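You operate a simulated robot arm through the tools that you are given. There is no shell and no other tool.

The job below is to be done with a simulated two-armed robot. You get a single attempt, and the scene is never put back.

JOB
Take the yellow cloth from the top of the long steel table and lay it out flat on the top of the steel bench.

It is judged by the outcome, as a careful person would: the job done as asked, and still so three seconds after it is handed in. It fails if anything else is knocked over, pushed out of place, dropped, spilled or broken. Flat cloth is picked up by pressing the open fingertips on it (5 to 10 N) and closing them slowly along it; thin cloth reads only 2 to 8 mm in the jaws.

ROBOT AND FRAMES
Two 7-joint arms with two-finger parallel grippers on one trunk, on a base that drives. Base frame: it is fixed to the floor where the robot stands at the start and does not move with it; the origin is under the middle of the robot, x ahead of it, y to its left, z up. Lengths are in mm, angles in degrees, forces in N, time in s.
The left shoulder is at the start at [60, 143, 901], the right one opposite. With the tool pointing down near the work surface each hand reaches from about 320 to 740 mm from the robot's upright axis, wherever it stands, measured 20 degrees to its own side. Places, roughly: top of the steel bench [-100, -3900, 900]; yellow cloth [-750, -2500, 750]. Payload 1.57 kg a hand.
The tool frame of a hand sits at the grasp point between the pads (the TCP): z along the fingers, y along the line on which they close. The tips reach 30 mm beyond it. Largest opening 110 mm; finger width 24, thickness 12; the body of the gripper, 48 by 112 mm, starts 78 mm behind the TCP.
Orientation is that of the tool frame in the base frame, as a unit quaternion [w, x, y, z]. With the fingers straight down and closing along the base's y, the tool's x points along the base's -x, its y along +y and its z along -z.

CONTROLS
- The arms move only by the tool step_arm. It takes "left_plan", "right_plan" or both (then of equal length, played together; a hand with none holds still); each is a list of rows, each a list of 7 numbers: the turn, a rotation vector about the base's x, y, z in degrees, then the shift along the base's x, y, z in mm, then the opening in per cent of the stroke, from 0 (shut) to 100 (fully open). In form: [[rx, ry, rz, dx, dy, dz, fingers], ...]. A call has 1 to 20 rows; each row is the pose to reach, as a shift and turn from the pose commanded when the call began. A row lasts 0.2 s, in which the tool goes at most 50 mm and 8.6 degrees; a call with a longer step from one row to the next is refused whole, and so is a gripper value outside its range. A pose out of reach is approached as far as the arm can. The call stops where the force on the tool passes 40 N (or 10 N more than at its start, if that is more) or the arm is blocked; 0.2 s more then pass. The fingers move at their own pace (about 45 mm/s each) and stop on an object; they squeeze with about 31 N. The grip force told is the motor's: it shows also when the fingers shut on nothing. Time passes only in rows, and 0.2 s behind the last, so rows that repeat a pose let the fingers close. The reply holds the time, the measured pose of the TCP, the force on the tool along the base axes, the opening and the grip force, in the units named above and with some noise, with the torque about the TCP (base axes, N m) and any sound that the robot's microphone picked up.
- Cameras (640 x 400 px; columns grow to the right, rows downward): "scene" is now at [55.3, -7.5, 1526.1]; the picture's right is [-0.07, -1.00, 0.00], its down [-0.61, 0.04, -0.79] and it looks along [0.79, -0.06, -0.62] (base axes); focal length 280 px, centre (320, 200). "left" rides on the left gripper at [70, -16, -141] in its tool frame; the picture's right is [0.23, 0.97, 0.00], its down [-0.85, 0.20, -0.48] and it looks along [-0.47, 0.11, 0.88] (tool axes); focal length 222 px, centre (320, 200). "right" rides on the right gripper at [70, 16, -141] in its tool frame; the picture's right is [-0.23, 0.97, 0.00], its down [-0.86, -0.20, -0.48] and it looks along [-0.47, -0.11, 0.88] (tool axes); focal length 222 px, centre (320, 200). There is no depth. A picture from a camera that has moved, and an enlarged one, comes with that camera's place and axes in the base frame and with its lens.
- capture(camera): a new picture of that camera. No time passes.
- slide_trunk(by): slides the trunk up (or, below 0, down) by that many mm; the arms and the scene camera ride with it, the base frame stays. It gives what a move gives, with no picture.
- base_move(legs): drives the robot by 1 to 6 legs, each [ahead, left, turn to the left] in mm, mm and degrees, along the robot's own axes; the way and the turn of a leg run together, so that a leg with both is an arc; at most 1500 mm and 180 degrees a leg. The arms and the cameras ride along, it lands a little off, and it stops where it bumps. It gives what a move gives.
- turn_head(pan, tilt): turns the head with the scene camera to pan (to the left, within 86 degrees either way) and tilt (down, from -29 to 69), counted from straight ahead of the robot. It gives what a move gives.
- zoom(camera, box): a new picture of the part [left, top, right, bottom] of that camera's present view, enlarged. No time passes.
- hand_in(): hands the job in; it is judged then, once.

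Nothing tells you exact positions but the pictures and the camera data. Unless the task says otherwise, let go and move clear before handing in.

The tools are called by a JSON object that holds its "name" and its "arguments". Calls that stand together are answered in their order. step_arm: Moves the arms, as the interface text tells. Its arguments: {"type":"object","properties":{"left_plan":{"type":"array","items":{"type":"array","items":{"type":"number"}}},"right_plan":{"type":"array","items":{"type":"array","items":{"type":"number"}}}},"required":[]} The other tools are called the same way: slide_trunk (by) slides the trunk up or down; base_move (legs) drives the base; turn_head (pan, tilt) turns the head that bears the scene camera; capture (camera) takes a picture; zoom (camera, box) takes an enlarged picture of a part of a camera's view; hand_in () hands the job in.

At the start:

```text
time: 0.0
left_eef_pos: [477.8, 169.8, 1071.8]
left_tcp_rot: [0.0, 0.0, 1.0, 0.0]
left_force: [0.0, 0.1, -0.1]
left_ft_torque: [-0.04, -0.03, 0.0]
left_width: 109.9
left_finger_force: 0.2
right_eef_pos: [417.0, -197.2, 1028.1]
right_tcp_rot: [0.0, -0.001, 1.0, 0.0]
right_force: [-0.3, -0.1, -0.2]
right_ft_torque: [0.01, -0.03, -0.03]
right_width: 110.2
right_finger_force: 0.1
trunk travel left (down, up): [-500.0, 90.0]
robot x, y, heading: [2.5, -0.6, 0.1]
head pan, tilt: [-4.0, 38.0]
```

scene: 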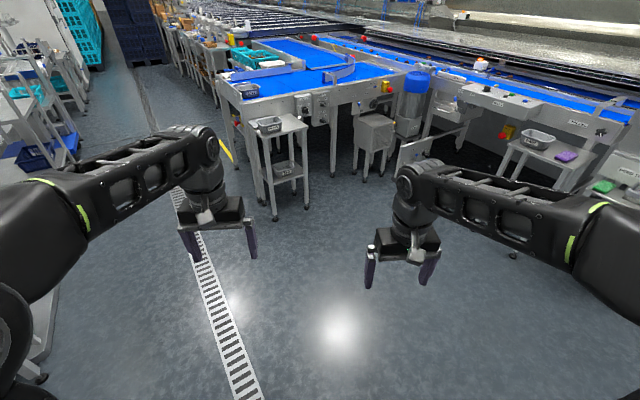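
right: 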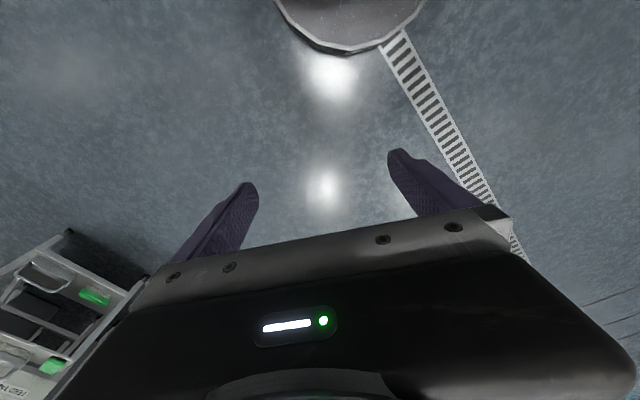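
left: 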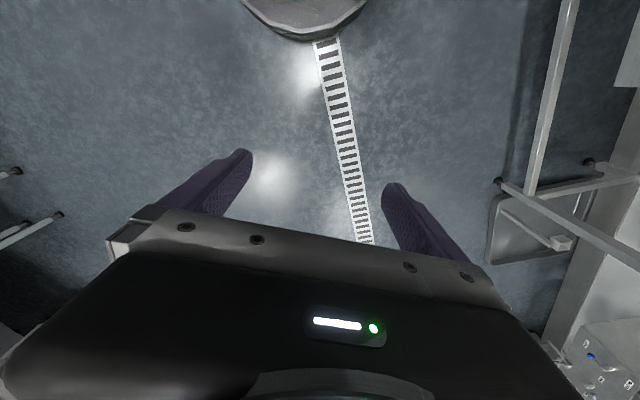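

I see a factory floor with conveyors ahead; the cloth and the bench should be off to my right (-y). I'll turn the head to the right to look.

{"name": "turn_head", "arguments": {"pan": -86, "tilt": 20}}

{"name": "capture", "arguments": {"camera": "scene"}}

```text
time: 1.6
left_eef_pos: [478.7, 169.6, 1071.9]
left_tcp_rot: [0.0, 0.0, 1.0, 0.0]
left_force: [0.5, -0.3, -0.2]
left_ft_torque: [0.02, 0.02, 0.01]
left_width: 109.8
left_finger_force: 0.0
right_eef_pos: [416.6, -196.9, 1028.2]
right_tcp_rot: [0.0, 0.0, 1.0, 0.0]
right_force: [0.7, -0.6, 0.1]
right_ft_torque: [0.02, 0.01, -0.03]
right_width: 110.0
right_finger_force: 0.0
trunk travel left (down, up): [-500.0, 90.0]
robot x, y, heading: [1.2, -0.7, 0.1]
head pan, tilt: [-85.9, 20.0]
```

```text
taken
camera scene: at [-24.1, -94.3, 1554.5], right [-1.0, -0.07, 0.0], down [-0.02, 0.34, -0.94], along [0.07, -0.94, -0.34], focal length 280 px, centre (320, 200)
```

scene: 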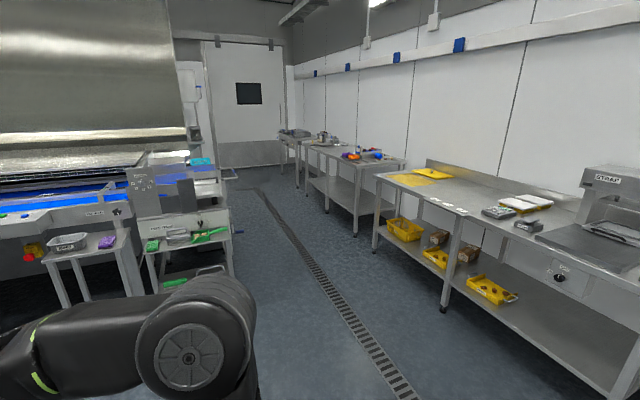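

The long steel table runs along the right-hand wall with yellow things at its far end, and further on there are one or two other benches. I'll zoom in for detail.

{"name": "zoom", "arguments": {"camera": "scene", "box": [260, 110, 420, 210]}}

{"name": "zoom", "arguments": {"camera": "scene", "box": [360, 140, 600, 290]}}

{"name": "zoom", "arguments": {"camera": "scene", "box": [120, 130, 280, 300]}}

```text
4.00 times, centred on (340, 160) of scene
camera zoom: at [-24.1, -94.3, 1554.5], right [-1.0, -0.07, 0.0], down [-0.02, 0.34, -0.94], along [0.07, -0.94, -0.34], focal length 1121 px, centre (240, 360)
```

zoom: 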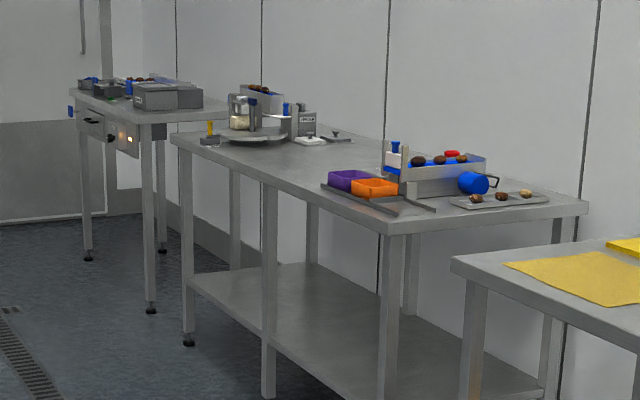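

```text
2.67 times, centred on (480, 215) of scene
camera zoom: at [-24.1, -94.3, 1554.5], right [-1.0, -0.07, 0.0], down [-0.02, 0.34, -0.94], along [0.07, -0.94, -0.34], focal length 748 px, centre (-107, 160)
```

zoom: 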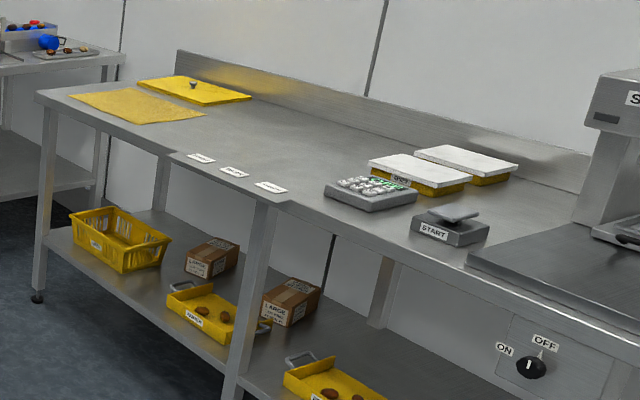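

```text
2.35 times, centred on (200, 215) of scene
camera zoom: at [-24.1, -94.3, 1554.5], right [-1.0, -0.07, 0.0], down [-0.02, 0.34, -0.94], along [0.07, -0.94, -0.34], focal length 660 px, centre (602, 165)
```

zoom: 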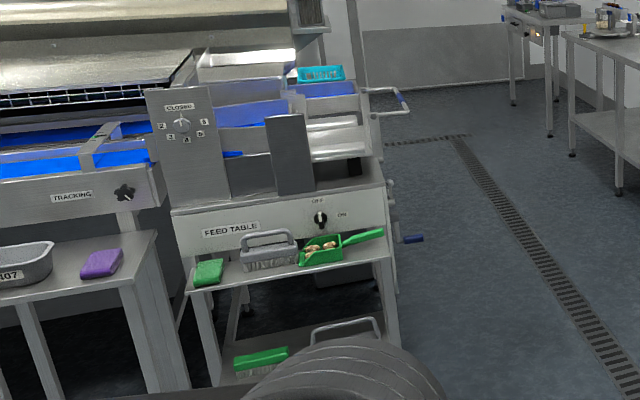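

The bench is the middle table (its near corner is about [-200, -2960], top about 900 mm). The cloth lies flat near the far end of the long table, close to the front edge; the room is rotated about 27°. I'll turn to face along the aisle and look again.

{"name": "base_move", "arguments": {"legs": [[0, 0, -63]]}}

{"name": "turn_head", "arguments": {"pan": -10, "tilt": 25}}

{"name": "capture", "arguments": {"camera": "scene"}}

{"name": "turn_head", "arguments": {"pan": -75, "tilt": 35}}

{"name": "capture", "arguments": {"camera": "scene"}}

```text
time: 4.7
left_eef_pos: [367.1, -350.7, 1071.6]
left_tcp_rot: [0.0, 0.524, 0.852, 0.0]
left_force: [-0.9, 0.0, 0.3]
left_ft_torque: [0.02, -0.01, -0.01]
left_width: 109.9
left_finger_force: 0.0
right_eef_pos: [11.8, -461.1, 1028.0]
right_tcp_rot: [0.0, 0.524, 0.851, 0.0]
right_force: [-0.7, -0.3, -0.5]
right_ft_torque: [-0.01, 0.02, -0.03]
right_width: 110.1
right_finger_force: 0.2
trunk travel left (down, up): [-500.0, 90.0]
robot x, y, heading: [-1.3, 2.7, -63.3]
head pan, tilt: [-85.9, 20.0]
```

```text
time: 6.2
left_eef_pos: [366.7, -351.1, 1073.2]
left_tcp_rot: [0.0, 0.525, 0.851, 0.0]
left_force: [-0.3, -1.0, -0.3]
left_ft_torque: [0.03, -0.02, 0.01]
left_width: 109.9
left_finger_force: 0.1
right_eef_pos: [11.1, -459.6, 1027.2]
right_tcp_rot: [-0.001, 0.525, 0.851, 0.0]
right_force: [0.5, -0.2, 0.2]
right_ft_torque: [-0.01, -0.01, 0.02]
right_width: 110.2
right_finger_force: 0.0
trunk travel left (down, up): [-500.0, 90.0]
robot x, y, heading: [-2.1, 3.4, -63.6]
head pan, tilt: [-10.0, 25.0]
```

```text
taken
camera scene: at [12.1, -63.0, 1546.4], right [-0.96, -0.29, 0.0], down [-0.12, 0.4, -0.91], along [0.26, -0.87, -0.42], focal length 280 px, centre (320, 200)
```

scene: 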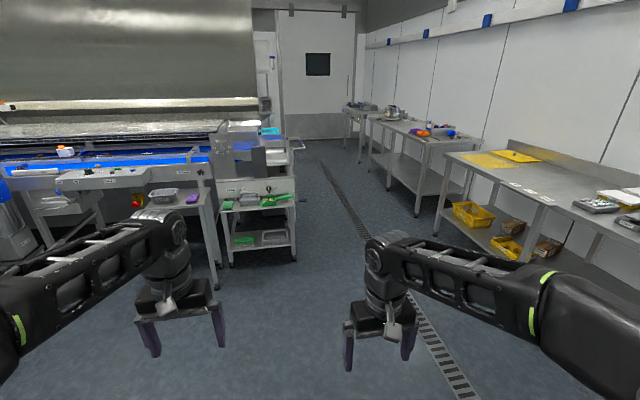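

```text
time: 7.6
left_eef_pos: [367.6, -351.2, 1073.2]
left_tcp_rot: [0.001, 0.525, 0.851, 0.0]
left_force: [0.7, 1.3, -0.6]
left_ft_torque: [-0.02, 0.0, -0.02]
left_width: 110.2
left_finger_force: 0.1
right_eef_pos: [11.8, -461.4, 1027.2]
right_tcp_rot: [0.0, 0.524, 0.851, -0.001]
right_force: [1.8, 0.6, 0.7]
right_ft_torque: [0.05, 0.04, 0.02]
right_width: 110.1
right_finger_force: 0.0
trunk travel left (down, up): [-500.0, 90.0]
robot x, y, heading: [-3.4, -4.0, -63.2]
head pan, tilt: [-75.0, 35.0]
```

```text
taken
camera scene: at [-80.0, -33.4, 1530.7], right [-0.67, 0.75, 0.0], down [0.43, 0.38, -0.82], along [-0.61, -0.55, -0.57], focal length 280 px, centre (320, 200)
```

scene: 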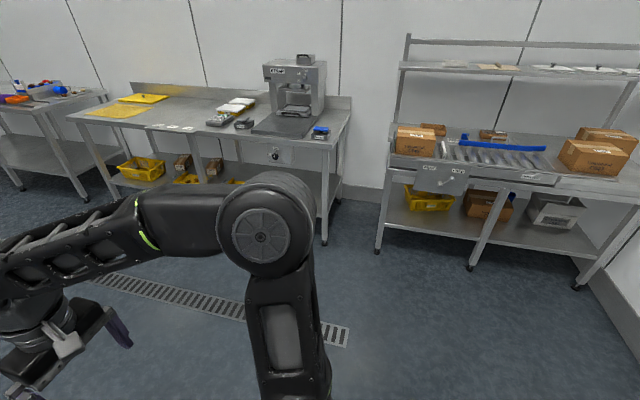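

The table and bench both run along about -63°, and the tables are roughly 820–900 mm high. I'll drive down the aisle, staying clear of the feed table on the left, then look at the cloth from up close.

{"name": "base_move", "arguments": {"legs": [[900, -900, 0], [1000, 0, 0]]}}

{"name": "turn_head", "arguments": {"pan": -60, "tilt": 35}}

{"name": "capture", "arguments": {"camera": "scene"}}

{"name": "turn_head", "arguments": {"pan": 0, "tilt": 35}}

{"name": "capture", "arguments": {"camera": "scene"}}

```text
time: 18.8
left_eef_pos: [410.1, -2447.5, 1073.9]
left_tcp_rot: [-0.001, 0.526, 0.85, 0.0]
left_force: [-0.2, 0.8, 0.0]
left_ft_torque: [0.02, 0.0, 0.02]
left_width: 110.1
left_finger_force: 0.0
right_eef_pos: [54.0, -2556.6, 1027.7]
right_tcp_rot: [0.0, 0.526, 0.851, 0.0]
right_force: [0.8, -0.3, -0.6]
right_ft_torque: [0.02, -0.02, -0.01]
right_width: 110.0
right_finger_force: 0.0
trunk travel left (down, up): [-500.0, 90.0]
robot x, y, heading: [40.2, -2095.9, -63.3]
head pan, tilt: [-75.0, 35.0]
```

```text
time: 19.5
left_eef_pos: [410.2, -2447.8, 1072.6]
left_tcp_rot: [0.0, 0.525, 0.851, 0.0]
left_force: [-0.2, 0.3, 0.2]
left_ft_torque: [0.0, 0.01, -0.01]
left_width: 110.0
left_finger_force: 0.1
right_eef_pos: [54.2, -2556.0, 1027.5]
right_tcp_rot: [0.0, 0.525, 0.851, 0.001]
right_force: [0.6, 1.3, -0.4]
right_ft_torque: [0.0, 0.0, 0.02]
right_width: 110.1
right_finger_force: 0.1
trunk travel left (down, up): [-500.0, 90.0]
robot x, y, heading: [42.0, -2095.4, -63.3]
head pan, tilt: [-60.0, 35.0]
```

```text
taken
camera scene: at [-19.7, -2144.0, 1530.7], right [-0.83, 0.55, 0.0], down [0.32, 0.48, -0.82], along [-0.45, -0.68, -0.57], focal length 280 px, centre (320, 200)
```

scene: 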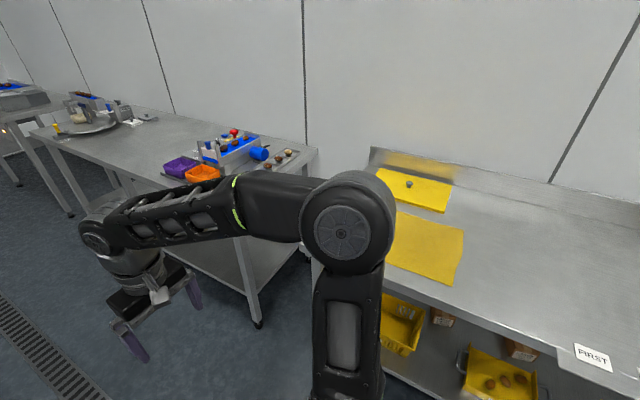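

```text
time: 20.8
left_eef_pos: [409.8, -2448.5, 1072.0]
left_tcp_rot: [0.0, 0.526, 0.851, 0.0]
left_force: [1.0, 0.1, 0.7]
left_ft_torque: [0.0, -0.05, -0.02]
left_width: 110.0
left_finger_force: 0.1
right_eef_pos: [52.7, -2558.3, 1027.9]
right_tcp_rot: [0.0, 0.525, 0.851, 0.0]
right_force: [-0.4, -0.8, -0.8]
right_ft_torque: [-0.01, 0.01, 0.0]
right_width: 109.9
right_finger_force: 0.0
trunk travel left (down, up): [-500.0, 90.0]
robot x, y, heading: [43.7, -2093.2, -63.4]
head pan, tilt: [0.0, 35.0]
```

```text
taken
camera scene: at [68.2, -2149.3, 1530.7], right [-0.89, -0.45, 0.0], down [-0.26, 0.51, -0.82], along [0.37, -0.73, -0.57], focal length 280 px, centre (320, 200)
```

scene: 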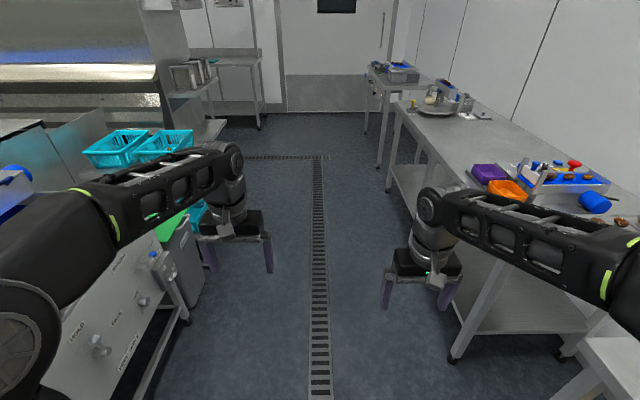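

By comparing views I put the table top at about z 866, with the cloth centred near [-660, -2610] and roughly 375 x 290 mm. I'll turn to face the table and look again before approaching.

{"name": "base_move", "arguments": {"legs": [[0, 0, -90], [0, 130, 0]]}}

{"name": "turn_head", "arguments": {"pan": 0, "tilt": 40}}

{"name": "capture", "arguments": {"camera": "scene"}}

```text
time: 26.0
left_eef_pos: [-261.6, -2570.5, 1072.8]
left_tcp_rot: [-0.001, 0.976, 0.22, 0.0]
left_force: [0.4, -0.6, 0.1]
left_ft_torque: [0.06, 0.02, 0.0]
left_width: 109.8
left_finger_force: 0.0
right_eef_pos: [-363.0, -2213.6, 1027.5]
right_tcp_rot: [-0.001, 0.976, 0.22, 0.0]
right_force: [0.3, 0.6, 0.7]
right_ft_torque: [0.02, 0.02, -0.01]
right_width: 110.1
right_finger_force: 0.1
trunk travel left (down, up): [-500.0, 90.0]
robot x, y, heading: [101.4, -2210.6, -154.6]
head pan, tilt: [0.0, 35.0]
```

```text
time: 26.6
left_eef_pos: [-261.6, -2570.7, 1073.1]
left_tcp_rot: [0.001, 0.975, 0.22, -0.001]
left_force: [-0.2, 0.5, -0.6]
left_ft_torque: [0.01, -0.02, 0.02]
left_width: 110.2
left_finger_force: 0.1
right_eef_pos: [-362.9, -2212.3, 1027.6]
right_tcp_rot: [0.0, 0.975, 0.221, 0.0]
right_force: [0.0, 0.2, 0.1]
right_ft_torque: [0.0, -0.02, -0.03]
right_width: 110.0
right_finger_force: 0.0
trunk travel left (down, up): [-500.0, 90.0]
robot x, y, heading: [103.2, -2209.2, -155.0]
head pan, tilt: [0.0, 40.0]
```

```text
taken
camera scene: at [47.2, -2236.2, 1523.1], right [-0.43, 0.9, 0.0], down [0.58, 0.28, -0.77], along [-0.69, -0.33, -0.64], focal length 280 px, centre (320, 200)
```

scene: 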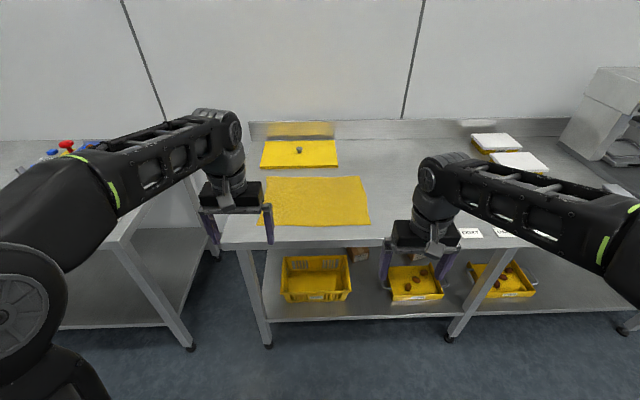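

I'm facing the table. The cloth's front edge runs about 93 mm behind the table's front edge, and its near corners are around [-618, -2371] and [-458, -2684]. I'll move closer by about 240 mm and centre on it.

{"name": "base_move", "arguments": {"legs": [[235, 27, 0]]}}

{"name": "turn_head", "arguments": {"pan": 0, "tilt": 60}}

{"name": "capture", "arguments": {"camera": "scene"}}

{"name": "capture", "arguments": {"camera": "left"}}

{"name": "capture", "arguments": {"camera": "right"}}

```text
time: 28.4
left_eef_pos: [-455.5, -2697.1, 1072.3]
left_tcp_rot: [-0.001, 0.975, 0.222, 0.001]
left_force: [0.0, -0.7, -0.7]
left_ft_torque: [0.02, 0.01, -0.02]
left_width: 109.9
left_finger_force: 0.2
right_eef_pos: [-558.8, -2339.3, 1027.9]
right_tcp_rot: [0.0, 0.975, 0.223, 0.001]
right_force: [-0.3, 0.7, 0.3]
right_ft_torque: [0.01, -0.02, 0.01]
right_width: 110.0
right_finger_force: 0.0
trunk travel left (down, up): [-500.0, 90.0]
robot x, y, heading: [-96.3, -2335.1, -154.5]
head pan, tilt: [0.0, 40.0]
```

```text
time: 29.2
left_eef_pos: [-454.5, -2696.0, 1071.2]
left_tcp_rot: [0.0, 0.975, 0.222, 0.0]
left_force: [0.1, 0.4, 0.2]
left_ft_torque: [0.03, -0.02, 0.02]
left_width: 110.0
left_finger_force: 0.0
right_eef_pos: [-559.0, -2338.5, 1027.3]
right_tcp_rot: [0.0, 0.975, 0.223, 0.0]
right_force: [0.2, -0.5, 0.4]
right_ft_torque: [0.01, 0.01, -0.01]
right_width: 110.3
right_finger_force: 0.1
trunk travel left (down, up): [-500.0, 90.0]
robot x, y, heading: [-96.3, -2334.7, -154.2]
head pan, tilt: [0.0, 60.0]
```

```text
taken
camera scene: at [-131.2, -2352.7, 1496.4], right [-0.43, 0.9, 0.0], down [0.78, 0.38, -0.5], along [-0.45, -0.22, -0.87], focal length 280 px, centre (320, 200)
```

scene: 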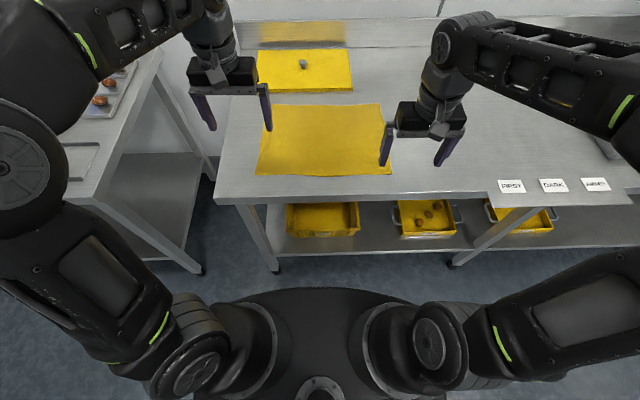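

```text
taken
camera left: at [-399.0, -2652.1, 1214.4], right [0.63, -0.78, 0.0], down [-0.68, -0.55, 0.48], along [-0.37, -0.3, -0.88], focal length 222 px, centre (320, 200)
```

left: 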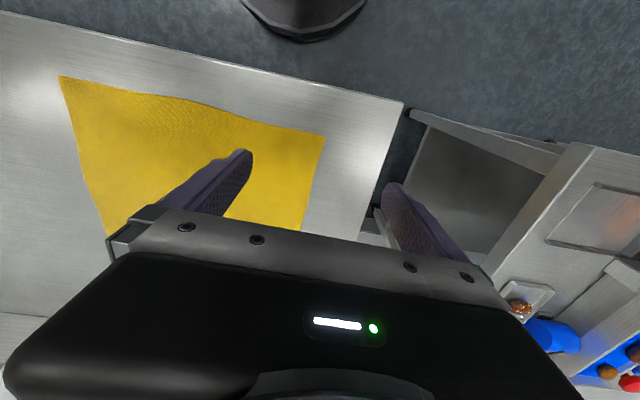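

```text
taken
camera right: at [-488.5, -2322.5, 1168.9], right [0.22, -0.98, 0.0], down [-0.86, -0.19, 0.48], along [-0.47, -0.1, -0.88], focal length 222 px, centre (320, 200)
```

right: 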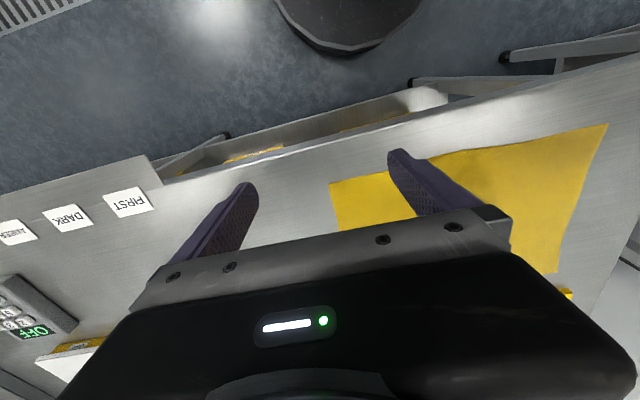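

The cloth lies squarely in front of me at z≈868, and its front corners agree in three camera views: left about [-455, -2702], right about [-617, -2371]. I'll bring both hands just above the two front corners, fingers partly open.

{"name": "step_arm", "arguments": {"left_plan": [[0, 0, 0, -9, 6, -35, 80], [0, 0, 0, -18, 13, -70, 60], [0, 0, 0, -27, 20, -105, 50], [0, 0, 0, -36.5, 26.5, -143, 45], [0, 0, 0, -36.5, 26.5, -143, 45]], "right_plan": [[0, 0, 0, -14, -20, -25, 80], [0, 0, 0, -28, -40, -50, 60], [0, 0, 0, -41, -60, -75, 50], [0, 0, 0, -54.5, -80.5, -99, 45], [0, 0, 0, -54.5, -80.5, -99, 45]]}}

{"name": "capture", "arguments": {"camera": "scene"}}

{"name": "capture", "arguments": {"camera": "left"}}

{"name": "capture", "arguments": {"camera": "right"}}

```text
time: 30.4
left_eef_pos: [-489.8, -2670.4, 930.4]
left_tcp_rot: [0.0, 0.975, 0.222, -0.001]
left_force: [0.4, -0.4, 0.3]
left_ft_torque: [0.02, -0.03, -0.02]
left_width: 49.5
left_finger_force: 0.0
right_eef_pos: [-614.1, -2420.5, 928.7]
right_tcp_rot: [0.0, 0.975, 0.222, 0.001]
right_force: [-0.2, -0.2, -0.8]
right_ft_torque: [-0.02, 0.0, 0.02]
right_width: 49.6
right_finger_force: 0.0
trunk travel left (down, up): [-500.0, 90.0]
robot x, y, heading: [-96.1, -2332.7, -154.1]
head pan, tilt: [0.0, 60.0]
```

```text
taken
camera scene: at [-130.6, -2352.3, 1496.4], right [-0.43, 0.9, 0.0], down [0.78, 0.38, -0.5], along [-0.45, -0.22, -0.87], focal length 280 px, centre (320, 200)
```

scene: 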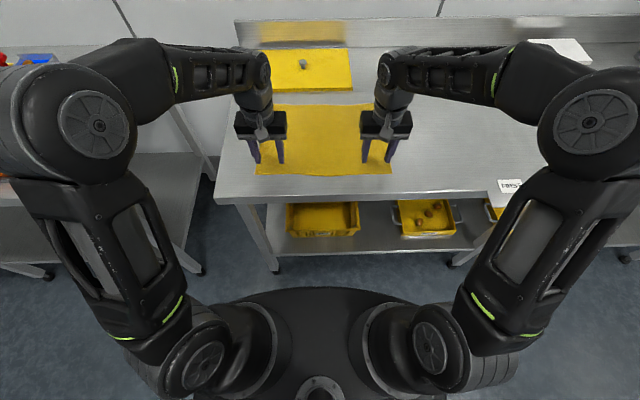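

```text
taken
camera left: at [-433.6, -2625.9, 1071.6], right [0.63, -0.78, 0.0], down [-0.68, -0.55, 0.48], along [-0.37, -0.3, -0.88], focal length 222 px, centre (320, 200)
```

left: 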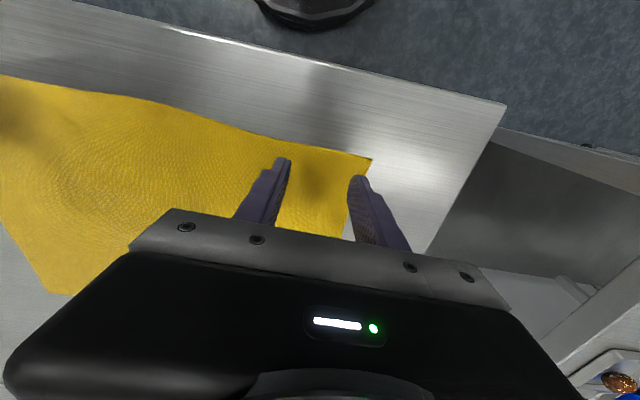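

```text
taken
camera right: at [-543.5, -2403.7, 1069.4], right [0.22, -0.98, 0.0], down [-0.86, -0.19, 0.48], along [-0.47, -0.1, -0.88], focal length 222 px, centre (320, 200)
```

right: 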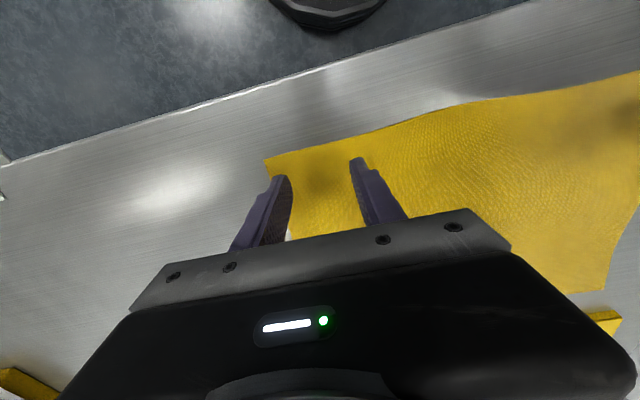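

Both hands are over the front corners; the finger tips are about 30 mm above the cloth. I'll shift each hand a little inward and go down close to contact.

{"name": "step_arm", "arguments": {"left_plan": [[0, 0, 0, -3.5, 7, -8, 45], [0, 0, 0, -3.5, 7, -16, 45], [0, 0, 0, -3.5, 7, -22, 45], [0, 0, 0, -3.5, 7, -27, 45], [0, 0, 0, -3.5, 7, -27, 45]], "right_plan": [[0, 0, 0, 3.5, -7, -8, 45], [0, 0, 0, 3.5, -7, -16, 45], [0, 0, 0, 3.5, -7, -21, 45], [0, 0, 0, 3.5, -7, -26, 45], [0, 0, 0, 3.5, -7, -26, 45]]}}

```text
time: 31.6
left_eef_pos: [-494.7, -2662.6, 902.4]
left_tcp_rot: [-0.001, 0.975, 0.222, 0.0]
left_force: [-0.1, 0.1, 0.8]
left_ft_torque: [-0.01, 0.02, 0.0]
left_width: 49.5
left_finger_force: 0.0
right_eef_pos: [-609.9, -2427.0, 903.4]
right_tcp_rot: [0.0, 0.975, 0.223, 0.001]
right_force: [-0.7, 0.2, -0.5]
right_ft_torque: [0.0, 0.03, 0.02]
right_width: 49.3
right_finger_force: 0.1
trunk travel left (down, up): [-500.0, 90.0]
robot x, y, heading: [-94.7, -2334.5, -154.4]
head pan, tilt: [0.0, 60.0]
```

No contact yet on either hand; I'll lower in small steps to find the surface.

{"name": "step_arm", "arguments": {"left_plan": [[0, 0, 0, 0, 0, -1, 45], [0, 0, 0, 0, 0, -2, 45], [0, 0, 0, 0, 0, -3, 45], [0, 0, 0, 0, 0, -3, 45]], "right_plan": [[0, 0, 0, 0, 0, -1, 45], [0, 0, 0, 0, 0, -2, 45], [0, 0, 0, 0, 0, -3, 45], [0, 0, 0, 0, 0, -3, 45]]}}

```text
time: 32.6
left_eef_pos: [-495.5, -2662.4, 898.4]
left_tcp_rot: [0.0, 0.975, 0.223, -0.001]
left_force: [1.1, -0.2, 0.2]
left_ft_torque: [-0.01, 0.0, 0.0]
left_width: 49.4
left_finger_force: 0.0
right_eef_pos: [-608.7, -2426.7, 898.4]
right_tcp_rot: [0.0, 0.975, 0.223, 0.0]
right_force: [-0.5, -0.1, 0.2]
right_ft_torque: [-0.02, 0.02, -0.03]
right_width: 49.4
right_finger_force: 0.0
trunk travel left (down, up): [-500.0, 90.0]
robot x, y, heading: [-96.3, -2332.7, -154.4]
head pan, tilt: [0.0, 60.0]
```

{"name": "step_arm", "arguments": {"left_plan": [[0, 0, 0, 0, 0, -1, 45], [0, 0, 0, 0, 0, -2, 45], [0, 0, 0, 0, 0, -2, 45]], "right_plan": [[0, 0, 0, 0, 0, -1, 45], [0, 0, 0, 0, 0, -2, 45], [0, 0, 0, 0, 0, -2, 45]]}}

{"name": "capture", "arguments": {"camera": "left"}}

{"name": "capture", "arguments": {"camera": "right"}}

```text
time: 33.4
left_eef_pos: [-494.1, -2663.1, 896.8]
left_tcp_rot: [0.0, 0.975, 0.222, 0.0]
left_force: [-0.5, 0.0, -0.1]
left_ft_torque: [0.01, -0.01, -0.02]
left_width: 49.5
left_finger_force: 0.1
right_eef_pos: [-608.9, -2426.2, 898.2]
right_tcp_rot: [0.0, 0.975, 0.223, 0.0]
right_force: [0.6, 0.5, 0.1]
right_ft_torque: [0.04, -0.02, 0.0]
right_width: 49.8
right_finger_force: 0.2
trunk travel left (down, up): [-500.0, 90.0]
robot x, y, heading: [-98.6, -2333.3, -154.4]
head pan, tilt: [0.0, 60.0]
```

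```text
taken
camera left: at [-439.0, -2618.7, 1039.2], right [0.63, -0.78, 0.0], down [-0.68, -0.55, 0.48], along [-0.37, -0.3, -0.88], focal length 222 px, centre (320, 200)
```

left: 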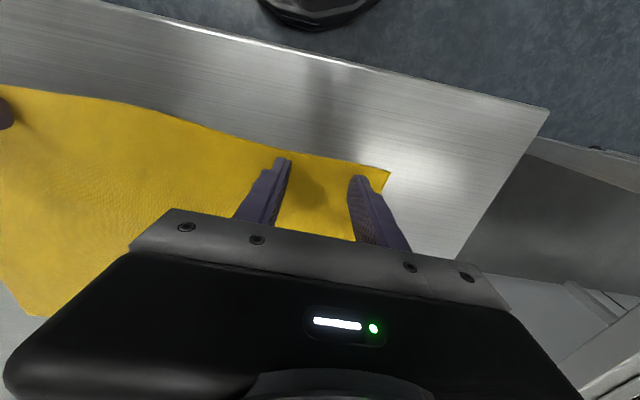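

```text
taken
camera right: at [-539.3, -2409.8, 1038.4], right [0.22, -0.98, 0.0], down [-0.86, -0.19, 0.48], along [-0.47, -0.1, -0.88], focal length 222 px, centre (320, 200)
```

right: 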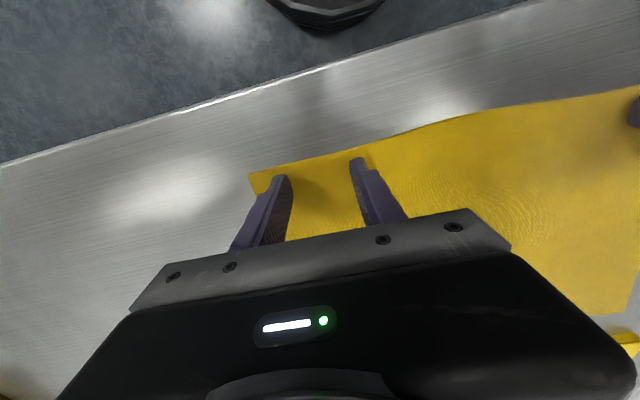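

Still just above the cloth, and the fingers are positioned right on the corners. I'll continue down gently.

{"name": "step_arm", "arguments": {"left_plan": [[0, 0, 0, 0, 0, -1, 45], [0, 0, 0, 0, 0, -2, 45], [0, 0, 0, 0, 0, -3, 45], [0, 0, 0, 0, 0, -3, 45]], "right_plan": [[0, 0, 0, 0, 0, -1, 45], [0, 0, 0, 0, 0, -2, 45], [0, 0, 0, 0, 0, -3, 45], [0, 0, 0, 0, 0, -3, 45]]}}

```text
time: 34.4
left_eef_pos: [-494.8, -2661.8, 893.4]
left_tcp_rot: [0.0, 0.975, 0.222, 0.0]
left_force: [-0.8, 0.4, -0.2]
left_ft_torque: [0.02, -0.03, -0.01]
left_width: 49.4
left_finger_force: 0.0
right_eef_pos: [-609.3, -2426.5, 894.6]
right_tcp_rot: [0.001, 0.975, 0.223, 0.0]
right_force: [0.0, 0.0, 0.1]
right_ft_torque: [0.03, 0.03, 0.02]
right_width: 49.4
right_finger_force: 0.2
trunk travel left (down, up): [-500.0, 90.0]
robot x, y, heading: [-97.9, -2335.5, -154.6]
head pan, tilt: [0.0, 60.0]
```

{"name": "step_arm", "arguments": {"left_plan": [[0, 0, 0, 0, 0, -1, 45], [0, 0, 0, 0, 0, -2, 45], [0, 0, 0, 0, 0, -3, 45], [0, 0, 0, 0, 0, -3, 45]], "right_plan": [[0, 0, 0, 0, 0, -1, 45], [0, 0, 0, 0, 0, -2, 45], [0, 0, 0, 0, 0, -3, 45], [0, 0, 0, 0, 0, -3, 45]]}}

```text
time: 35.4
left_eef_pos: [-494.4, -2663.1, 892.7]
left_tcp_rot: [0.001, 0.975, 0.223, -0.001]
left_force: [0.1, -0.4, 1.1]
left_ft_torque: [-0.04, 0.01, 0.0]
left_width: 49.3
left_finger_force: 0.1
right_eef_pos: [-608.2, -2427.0, 891.0]
right_tcp_rot: [0.0, 0.975, 0.223, 0.0]
right_force: [-0.4, -0.7, 1.2]
right_ft_torque: [-0.01, 0.02, 0.01]
right_width: 49.3
right_finger_force: 0.1
trunk travel left (down, up): [-500.0, 90.0]
robot x, y, heading: [-99.2, -2337.2, -154.4]
head pan, tilt: [0.0, 60.0]
```

The first hint of contact shows at about z 891. I'll press on by single millimetres.

{"name": "step_arm", "arguments": {"left_plan": [[0, 0, 0, 0, 0, -0.5, 45], [0, 0, 0, 0, 0, -1, 45], [0, 0, 0, 0, 0, -1, 45]], "right_plan": [[0, 0, 0, 0, 0, -0.5, 45], [0, 0, 0, 0, 0, -1, 45], [0, 0, 0, 0, 0, -1, 45]]}}

```text
time: 36.2
left_eef_pos: [-495.7, -2662.3, 891.9]
left_tcp_rot: [0.001, 0.975, 0.222, -0.001]
left_force: [-0.8, 0.4, 4.7]
left_ft_torque: [-0.02, -0.03, 0.02]
left_width: 49.7
left_finger_force: 0.1
right_eef_pos: [-609.3, -2426.1, 892.0]
right_tcp_rot: [0.0, 0.975, 0.223, -0.001]
right_force: [-0.8, -1.4, 8.2]
right_ft_torque: [0.03, -0.05, -0.04]
right_width: 49.8
right_finger_force: 0.2
trunk travel left (down, up): [-500.0, 90.0]
robot x, y, heading: [-97.1, -2338.1, -154.6]
head pan, tilt: [0.0, 60.0]
```

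Contact: left about 5 N, right about 8 N. I'll add a touch on the left and close both pairs of fingers slowly along the cloth.

{"name": "step_arm", "arguments": {"left_plan": [[0, 0, 0, 0, 0, -0.5, 44], [0, 0, 0, 0, 0, -0.5, 41], [0, 0, 0, 0, 0, -0.5, 38], [0, 0, 0, 0, 0, -0.5, 35], [0, 0, 0, 0, 0, -0.5, 32], [0, 0, 0, 0, 0, -0.5, 29], [0, 0, 0, 0, 0, -0.5, 26], [0, 0, 0, 0, 0, -0.5, 23]], "right_plan": [[0, 0, 0, 0, 0, 0, 44], [0, 0, 0, 0, 0, 0, 41], [0, 0, 0, 0, 0, 0, 38], [0, 0, 0, 0, 0, 0, 35], [0, 0, 0, 0, 0, 0, 32], [0, 0, 0, 0, 0, 0, 29], [0, 0, 0, 0, 0, 0, 26], [0, 0, 0, 0, 0, 0, 23]]}}

{"name": "capture", "arguments": {"camera": "left"}}

{"name": "capture", "arguments": {"camera": "right"}}

```text
time: 38.0
left_eef_pos: [-493.3, -2662.7, 890.3]
left_tcp_rot: [0.0, 0.975, 0.223, 0.0]
left_force: [-1.0, 2.9, 13.7]
left_ft_torque: [0.12, -0.11, 0.01]
left_width: 25.3
left_finger_force: 0.0
right_eef_pos: [-608.1, -2425.0, 892.0]
right_tcp_rot: [0.001, 0.975, 0.223, -0.001]
right_force: [0.9, -2.2, 9.2]
right_ft_torque: [-0.05, -0.05, 0.02]
right_width: 26.0
right_finger_force: 0.5
trunk travel left (down, up): [-500.0, 90.0]
robot x, y, heading: [-96.0, -2336.1, -154.3]
head pan, tilt: [0.0, 60.0]
```

```text
taken
camera left: at [-437.8, -2617.7, 1032.9], right [0.63, -0.78, 0.0], down [-0.68, -0.55, 0.48], along [-0.37, -0.3, -0.88], focal length 222 px, centre (320, 200)
```

left: 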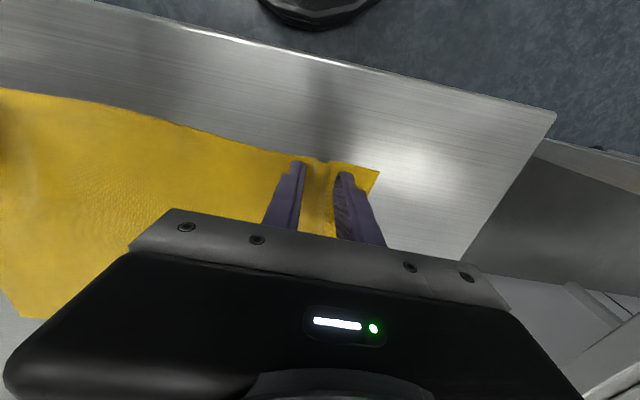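

```text
taken
camera right: at [-538.5, -2409.3, 1032.3], right [0.22, -0.98, 0.0], down [-0.86, -0.19, 0.48], along [-0.47, -0.1, -0.88], focal length 222 px, centre (320, 200)
```

right: 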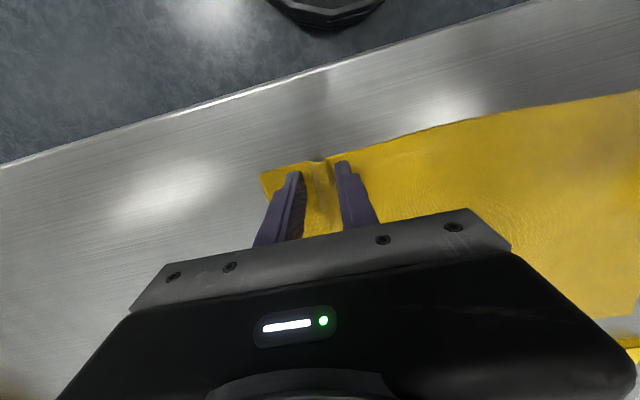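

The cloth is gathering between the fingers on both sides. I'll ease the left pressure slightly and keep closing.

{"name": "step_arm", "arguments": {"left_plan": [[0, 0, 0, 0, 0, 0.5, 20], [0, 0, 0, 0, 0, 0.5, 17], [0, 0, 0, 0, 0, 0.5, 14], [0, 0, 0, 0, 0, 0.5, 11], [0, 0, 0, 0, 0, 0.5, 8], [0, 0, 0, 0, 0, 0.5, 5], [0, 0, 0, 0, 0, 0.5, 2], [0, 0, 0, 0, 0, 0.5, 0], [0, 0, 0, 0, 0, 0.5, 0], [0, 0, 0, 0, 0, 0.5, 0]], "right_plan": [[0, 0, 0, 0, 0, 0, 20], [0, 0, 0, 0, 0, 0, 17], [0, 0, 0, 0, 0, 0, 14], [0, 0, 0, 0, 0, 0, 11], [0, 0, 0, 0, 0, 0, 8], [0, 0, 0, 0, 0, 0, 5], [0, 0, 0, 0, 0, 0, 2], [0, 0, 0, 0, 0, 0, 0], [0, 0, 0, 0, 0, 0, 0], [0, 0, 0, 0, 0, 0, 0]]}}

{"name": "capture", "arguments": {"camera": "left"}}

{"name": "capture", "arguments": {"camera": "right"}}

```text
time: 40.2
left_eef_pos: [-494.3, -2662.5, 892.1]
left_tcp_rot: [0.001, 0.975, 0.222, -0.001]
left_force: [-3.2, 6.7, 6.8]
left_ft_torque: [0.21, 0.07, 0.06]
left_width: 6.4
left_finger_force: 26.0
right_eef_pos: [-609.1, -2426.1, 892.0]
right_tcp_rot: [0.0, 0.975, 0.222, -0.001]
right_force: [4.1, -7.9, 11.9]
right_ft_torque: [-0.21, -0.17, 0.04]
right_width: 2.2
right_finger_force: 23.5
trunk travel left (down, up): [-500.0, 90.0]
robot x, y, heading: [-98.3, -2333.4, -154.4]
head pan, tilt: [0.0, 60.0]
```

```text
taken
camera left: at [-437.7, -2617.7, 1033.1], right [0.63, -0.78, 0.0], down [-0.68, -0.55, 0.48], along [-0.37, -0.3, -0.88], focal length 222 px, centre (320, 200)
```

left: 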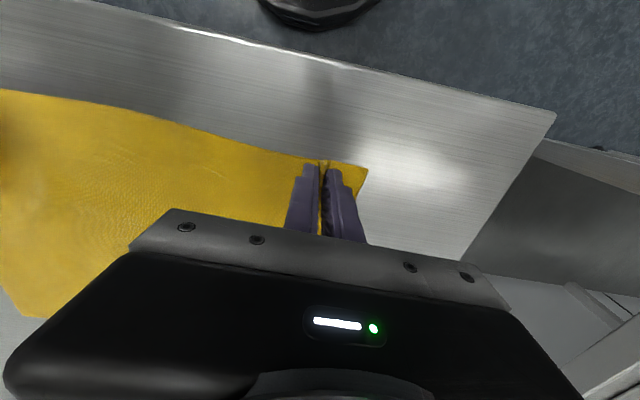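

```text
taken
camera right: at [-538.4, -2409.9, 1032.3], right [0.22, -0.98, 0.0], down [-0.86, -0.19, 0.48], along [-0.47, -0.11, -0.88], focal length 222 px, centre (320, 200)
```

right: 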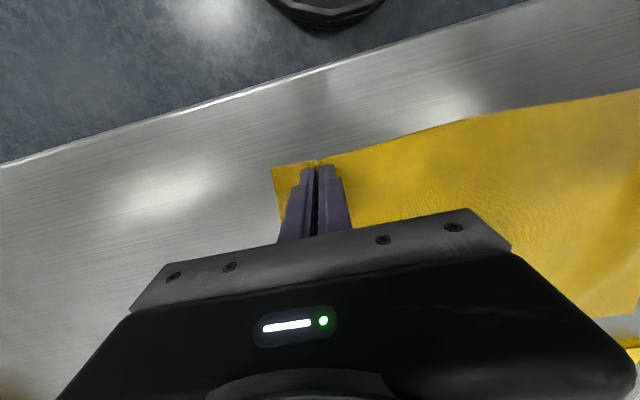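

Both grippers hold cloth (6.4 and 2.2 mm) with the span between them taut. I'll ease the hands inward a few millimetres and lift a little to check the grips.

{"name": "step_arm", "arguments": {"left_plan": [[0, 0, 0, -1.8, 3.6, 4, 0], [0, 0, 0, -2.5, 5, 10, 0], [0, 0, 0, -2.5, 5, 18, 0], [0, 0, 0, -2.5, 5, 27, 0], [0, 0, 0, -2.5, 5, 36, 0], [0, 0, 0, -2.5, 5, 36, 0]], "right_plan": [[0, 0, 0, 1.8, -3.6, 4, 0], [0, 0, 0, 2.5, -5, 10, 0], [0, 0, 0, 2.5, -5, 18, 0], [0, 0, 0, 2.5, -5, 27, 0], [0, 0, 0, 2.5, -5, 36, 0], [0, 0, 0, 2.5, -5, 36, 0]]}}

{"name": "capture", "arguments": {"camera": "left"}}

{"name": "capture", "arguments": {"camera": "right"}}

{"name": "capture", "arguments": {"camera": "scene"}}

```text
time: 41.6
left_eef_pos: [-497.4, -2656.5, 926.9]
left_tcp_rot: [0.0, 0.975, 0.223, -0.001]
left_force: [0.7, 0.6, 0.7]
left_ft_torque: [0.0, -0.01, 0.01]
left_width: 2.4
left_finger_force: 23.7
right_eef_pos: [-607.4, -2430.3, 927.8]
right_tcp_rot: [0.0, 0.975, 0.223, -0.001]
right_force: [0.1, -0.6, -0.8]
right_ft_torque: [0.0, 0.0, 0.02]
right_width: 2.4
right_finger_force: 23.6
trunk travel left (down, up): [-500.0, 90.0]
robot x, y, heading: [-94.8, -2330.7, -154.3]
head pan, tilt: [0.0, 60.0]
```

```text
taken
camera left: at [-442.3, -2613.7, 1068.9], right [0.63, -0.78, 0.0], down [-0.68, -0.55, 0.48], along [-0.37, -0.3, -0.88], focal length 222 px, centre (320, 200)
```

left: 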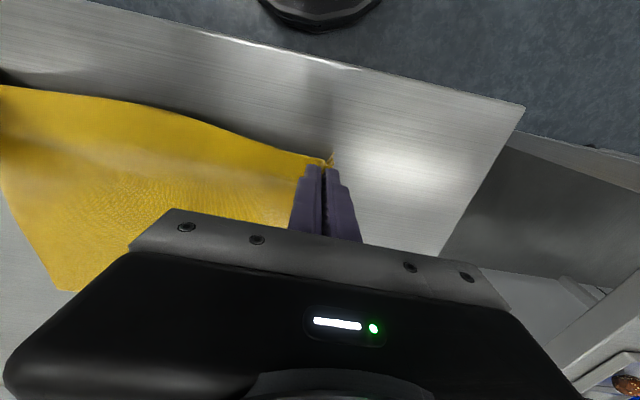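

```text
taken
camera right: at [-536.9, -2414.3, 1068.1], right [0.22, -0.98, 0.0], down [-0.86, -0.19, 0.48], along [-0.47, -0.1, -0.88], focal length 222 px, centre (320, 200)
```

right: 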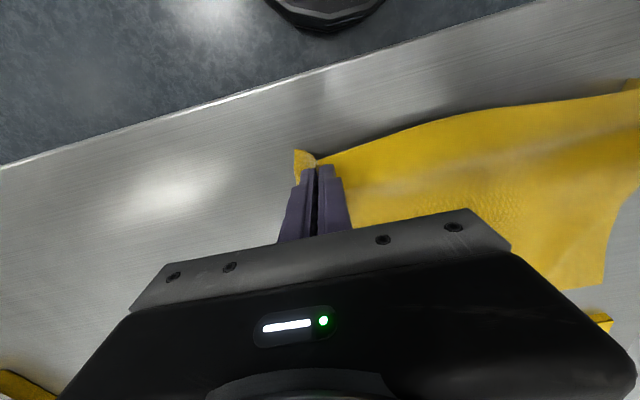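

```text
taken
camera scene: at [-131.3, -2352.7, 1496.4], right [-0.43, 0.9, 0.0], down [0.78, 0.38, -0.5], along [-0.45, -0.22, -0.87], focal length 280 px, centre (320, 200)
```

scene: 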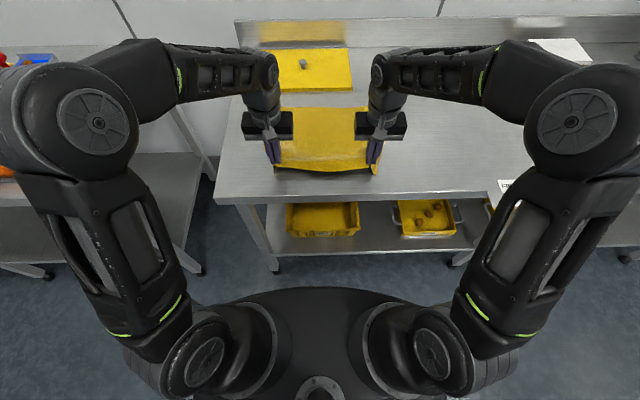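

Both corners are held and the front edge is off the table. I'll lift slowly straight up so the cloth hangs free.

{"name": "step_arm", "arguments": {"left_plan": [[0, 0, 0, 0, 0, 15, 0], [0, 0, 0, 0, 0, 30, 0], [0, 0, 0, 0, 0, 45, 0], [0, 0, 0, 0, 0, 60, 0], [0, 0, 0, 0, 0, 75, 0], [0, 0, 0, 0, 0, 90, 0], [0, 0, 0, 0, 0, 105, 0], [0, 0, 0, 0, 0, 120, 0], [0, 0, 0, 0, 0, 135, 0], [0, 0, 0, 0, 0, 150, 0], [0, 0, 0, 0, 0, 165, 0], [0, 0, 0, 0, 0, 180, 0], [0, 0, 0, 0, 0, 195, 0], [0, 0, 0, 0, 0, 210, 0], [0, 0, 0, 0, 0, 225, 0], [0, 0, 0, 0, 0, 240, 0], [0, 0, 0, 0, 0, 255, 0], [0, 0, 0, 0, 0, 270, 0], [0, 0, 0, 0, 0, 285, 0], [0, 0, 0, 0, 0, 285, 0]], "right_plan": [[0, 0, 0, 0, 0, 15, 0], [0, 0, 0, 0, 0, 30, 0], [0, 0, 0, 0, 0, 45, 0], [0, 0, 0, 0, 0, 60, 0], [0, 0, 0, 0, 0, 75, 0], [0, 0, 0, 0, 0, 90, 0], [0, 0, 0, 0, 0, 105, 0], [0, 0, 0, 0, 0, 120, 0], [0, 0, 0, 0, 0, 135, 0], [0, 0, 0, 0, 0, 150, 0], [0, 0, 0, 0, 0, 165, 0], [0, 0, 0, 0, 0, 180, 0], [0, 0, 0, 0, 0, 195, 0], [0, 0, 0, 0, 0, 210, 0], [0, 0, 0, 0, 0, 225, 0], [0, 0, 0, 0, 0, 240, 0], [0, 0, 0, 0, 0, 255, 0], [0, 0, 0, 0, 0, 270, 0], [0, 0, 0, 0, 0, 285, 0], [0, 0, 0, 0, 0, 285, 0]]}}

{"name": "turn_head", "arguments": {"pan": 0, "tilt": 45}}

{"name": "capture", "arguments": {"camera": "scene"}}

{"name": "capture", "arguments": {"camera": "left"}}

{"name": "capture", "arguments": {"camera": "right"}}

```text
time: 45.8
left_eef_pos: [-497.4, -2658.6, 1076.1]
left_tcp_rot: [0.0, 0.975, 0.222, 0.0]
left_force: [0.2, 1.0, -0.3]
left_ft_torque: [0.02, 0.01, 0.0]
left_width: 2.2
left_finger_force: 23.7
left hand out of reach, approached as far as the arm can: row 11, 12, 13, 14, 15, 16, 17, 18, 19, 20
right_eef_pos: [-608.1, -2430.8, 1077.8]
right_tcp_rot: [0.0, 0.975, 0.223, 0.0]
right_force: [-0.2, 0.1, -0.1]
right_ft_torque: [0.03, 0.01, 0.02]
right_width: 2.1
right_finger_force: 24.0
right hand out of reach, approached as far as the arm can: row 11, 12, 13, 14, 15, 16, 17, 18, 19, 20
trunk travel left (down, up): [-500.0, 90.0]
robot x, y, heading: [-98.5, -2337.6, -154.2]
head pan, tilt: [0.0, 60.0]
```

```text
time: 46.6
left_eef_pos: [-497.5, -2658.3, 1076.6]
left_tcp_rot: [0.0, 0.975, 0.222, 0.0]
left_force: [-0.7, 0.9, 0.0]
left_ft_torque: [0.01, 0.0, 0.02]
left_width: 2.5
left_finger_force: 23.7
right_eef_pos: [-607.7, -2430.6, 1077.6]
right_tcp_rot: [0.001, 0.975, 0.223, -0.001]
right_force: [0.3, -0.1, -0.6]
right_ft_torque: [0.01, -0.04, 0.01]
right_width: 2.4
right_finger_force: 23.6
trunk travel left (down, up): [-500.0, 90.0]
robot x, y, heading: [-98.3, -2334.8, -154.2]
head pan, tilt: [0.0, 45.0]
```

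```text
taken
camera scene: at [-144.4, -2359.0, 1515.8], right [-0.43, 0.9, 0.0], down [0.64, 0.31, -0.71], along [-0.64, -0.31, -0.71], focal length 280 px, centre (320, 200)
```

scene: 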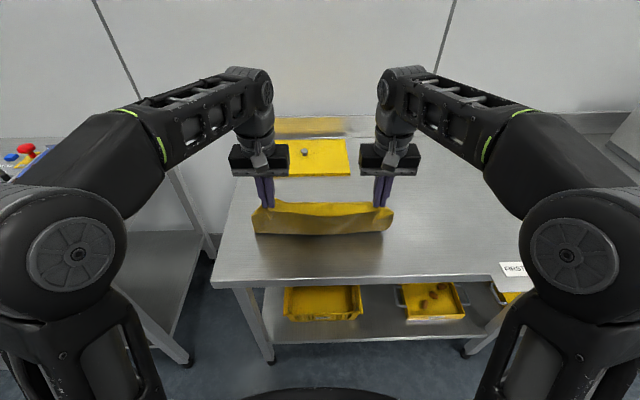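

```text
taken
camera left: at [-441.9, -2614.3, 1217.6], right [0.63, -0.78, 0.0], down [-0.68, -0.55, 0.48], along [-0.37, -0.3, -0.88], focal length 222 px, centre (320, 200)
```

left: 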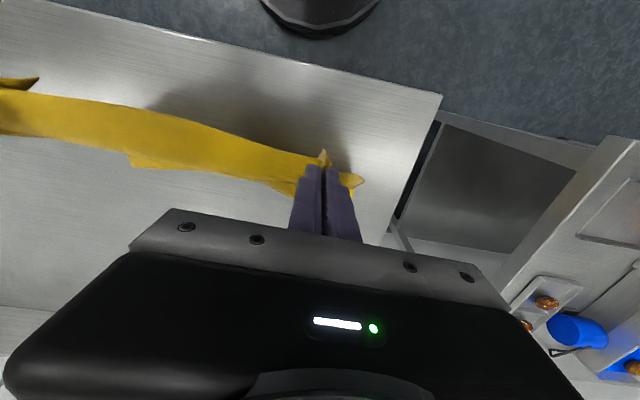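

```text
taken
camera right: at [-537.9, -2414.6, 1218.1], right [0.22, -0.98, 0.0], down [-0.86, -0.19, 0.48], along [-0.47, -0.1, -0.88], focal length 222 px, centre (320, 200)
```

right: 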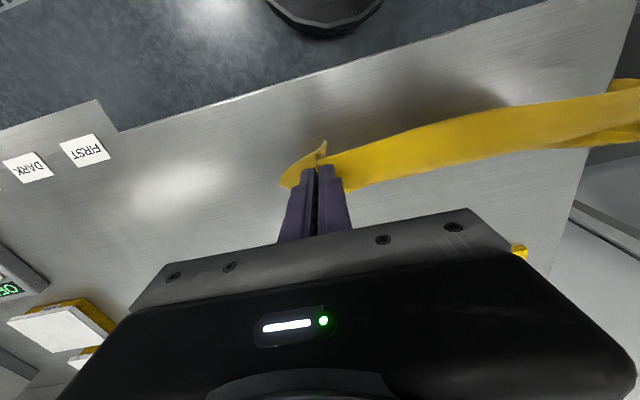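

The arms reach their upper limit at z≈1077 with the cloth's lower edge still touching the table; both grips are secure. I'll raise the trunk to get it clear.

{"name": "slide_trunk", "arguments": {"by": 90}}

{"name": "capture", "arguments": {"camera": "scene"}}

{"name": "capture", "arguments": {"camera": "right"}}

```text
time: 47.8
left_eef_pos: [-497.6, -2658.6, 1166.0]
left_tcp_rot: [0.0, 0.975, 0.223, -0.001]
left_force: [-0.9, 0.3, 0.2]
left_ft_torque: [-0.01, 0.0, 0.04]
left_width: 2.3
left_finger_force: 23.7
right_eef_pos: [-608.3, -2431.3, 1167.4]
right_tcp_rot: [0.001, 0.975, 0.223, -0.002]
right_force: [-0.6, -0.9, 0.0]
right_ft_torque: [-0.01, 0.02, -0.01]
right_width: 2.1
right_finger_force: 23.7
trunk travel left (down, up): [-590.0, 0.0]
robot x, y, heading: [-98.9, -2335.9, -154.1]
head pan, tilt: [0.0, 45.0]
```

```text
taken
camera scene: at [-144.6, -2359.1, 1605.8], right [-0.43, 0.9, 0.0], down [0.64, 0.31, -0.71], along [-0.64, -0.31, -0.71], focal length 280 px, centre (320, 200)
```

scene: 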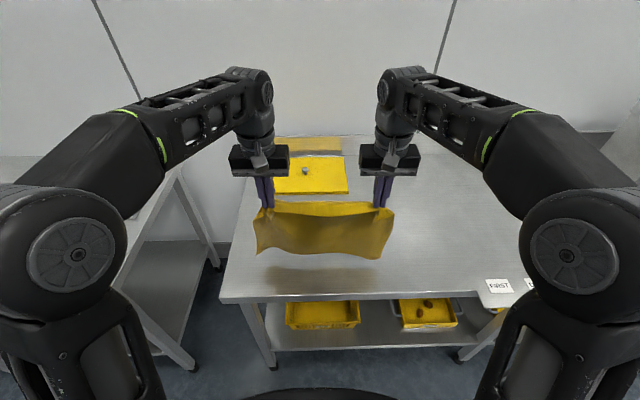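

```text
taken
camera right: at [-538.1, -2414.7, 1308.0], right [0.22, -0.98, 0.0], down [-0.86, -0.19, 0.48], along [-0.47, -0.1, -0.88], focal length 222 px, centre (320, 200)
```

right: 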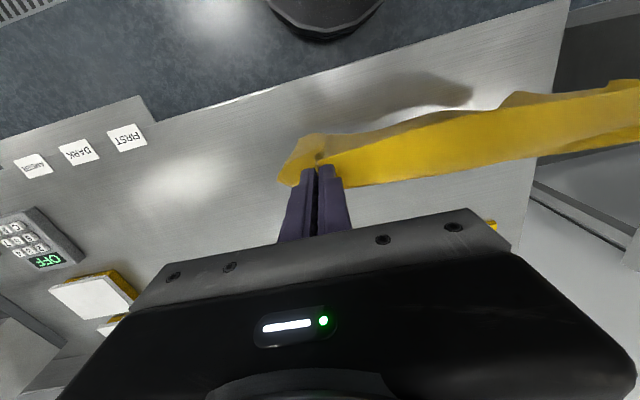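

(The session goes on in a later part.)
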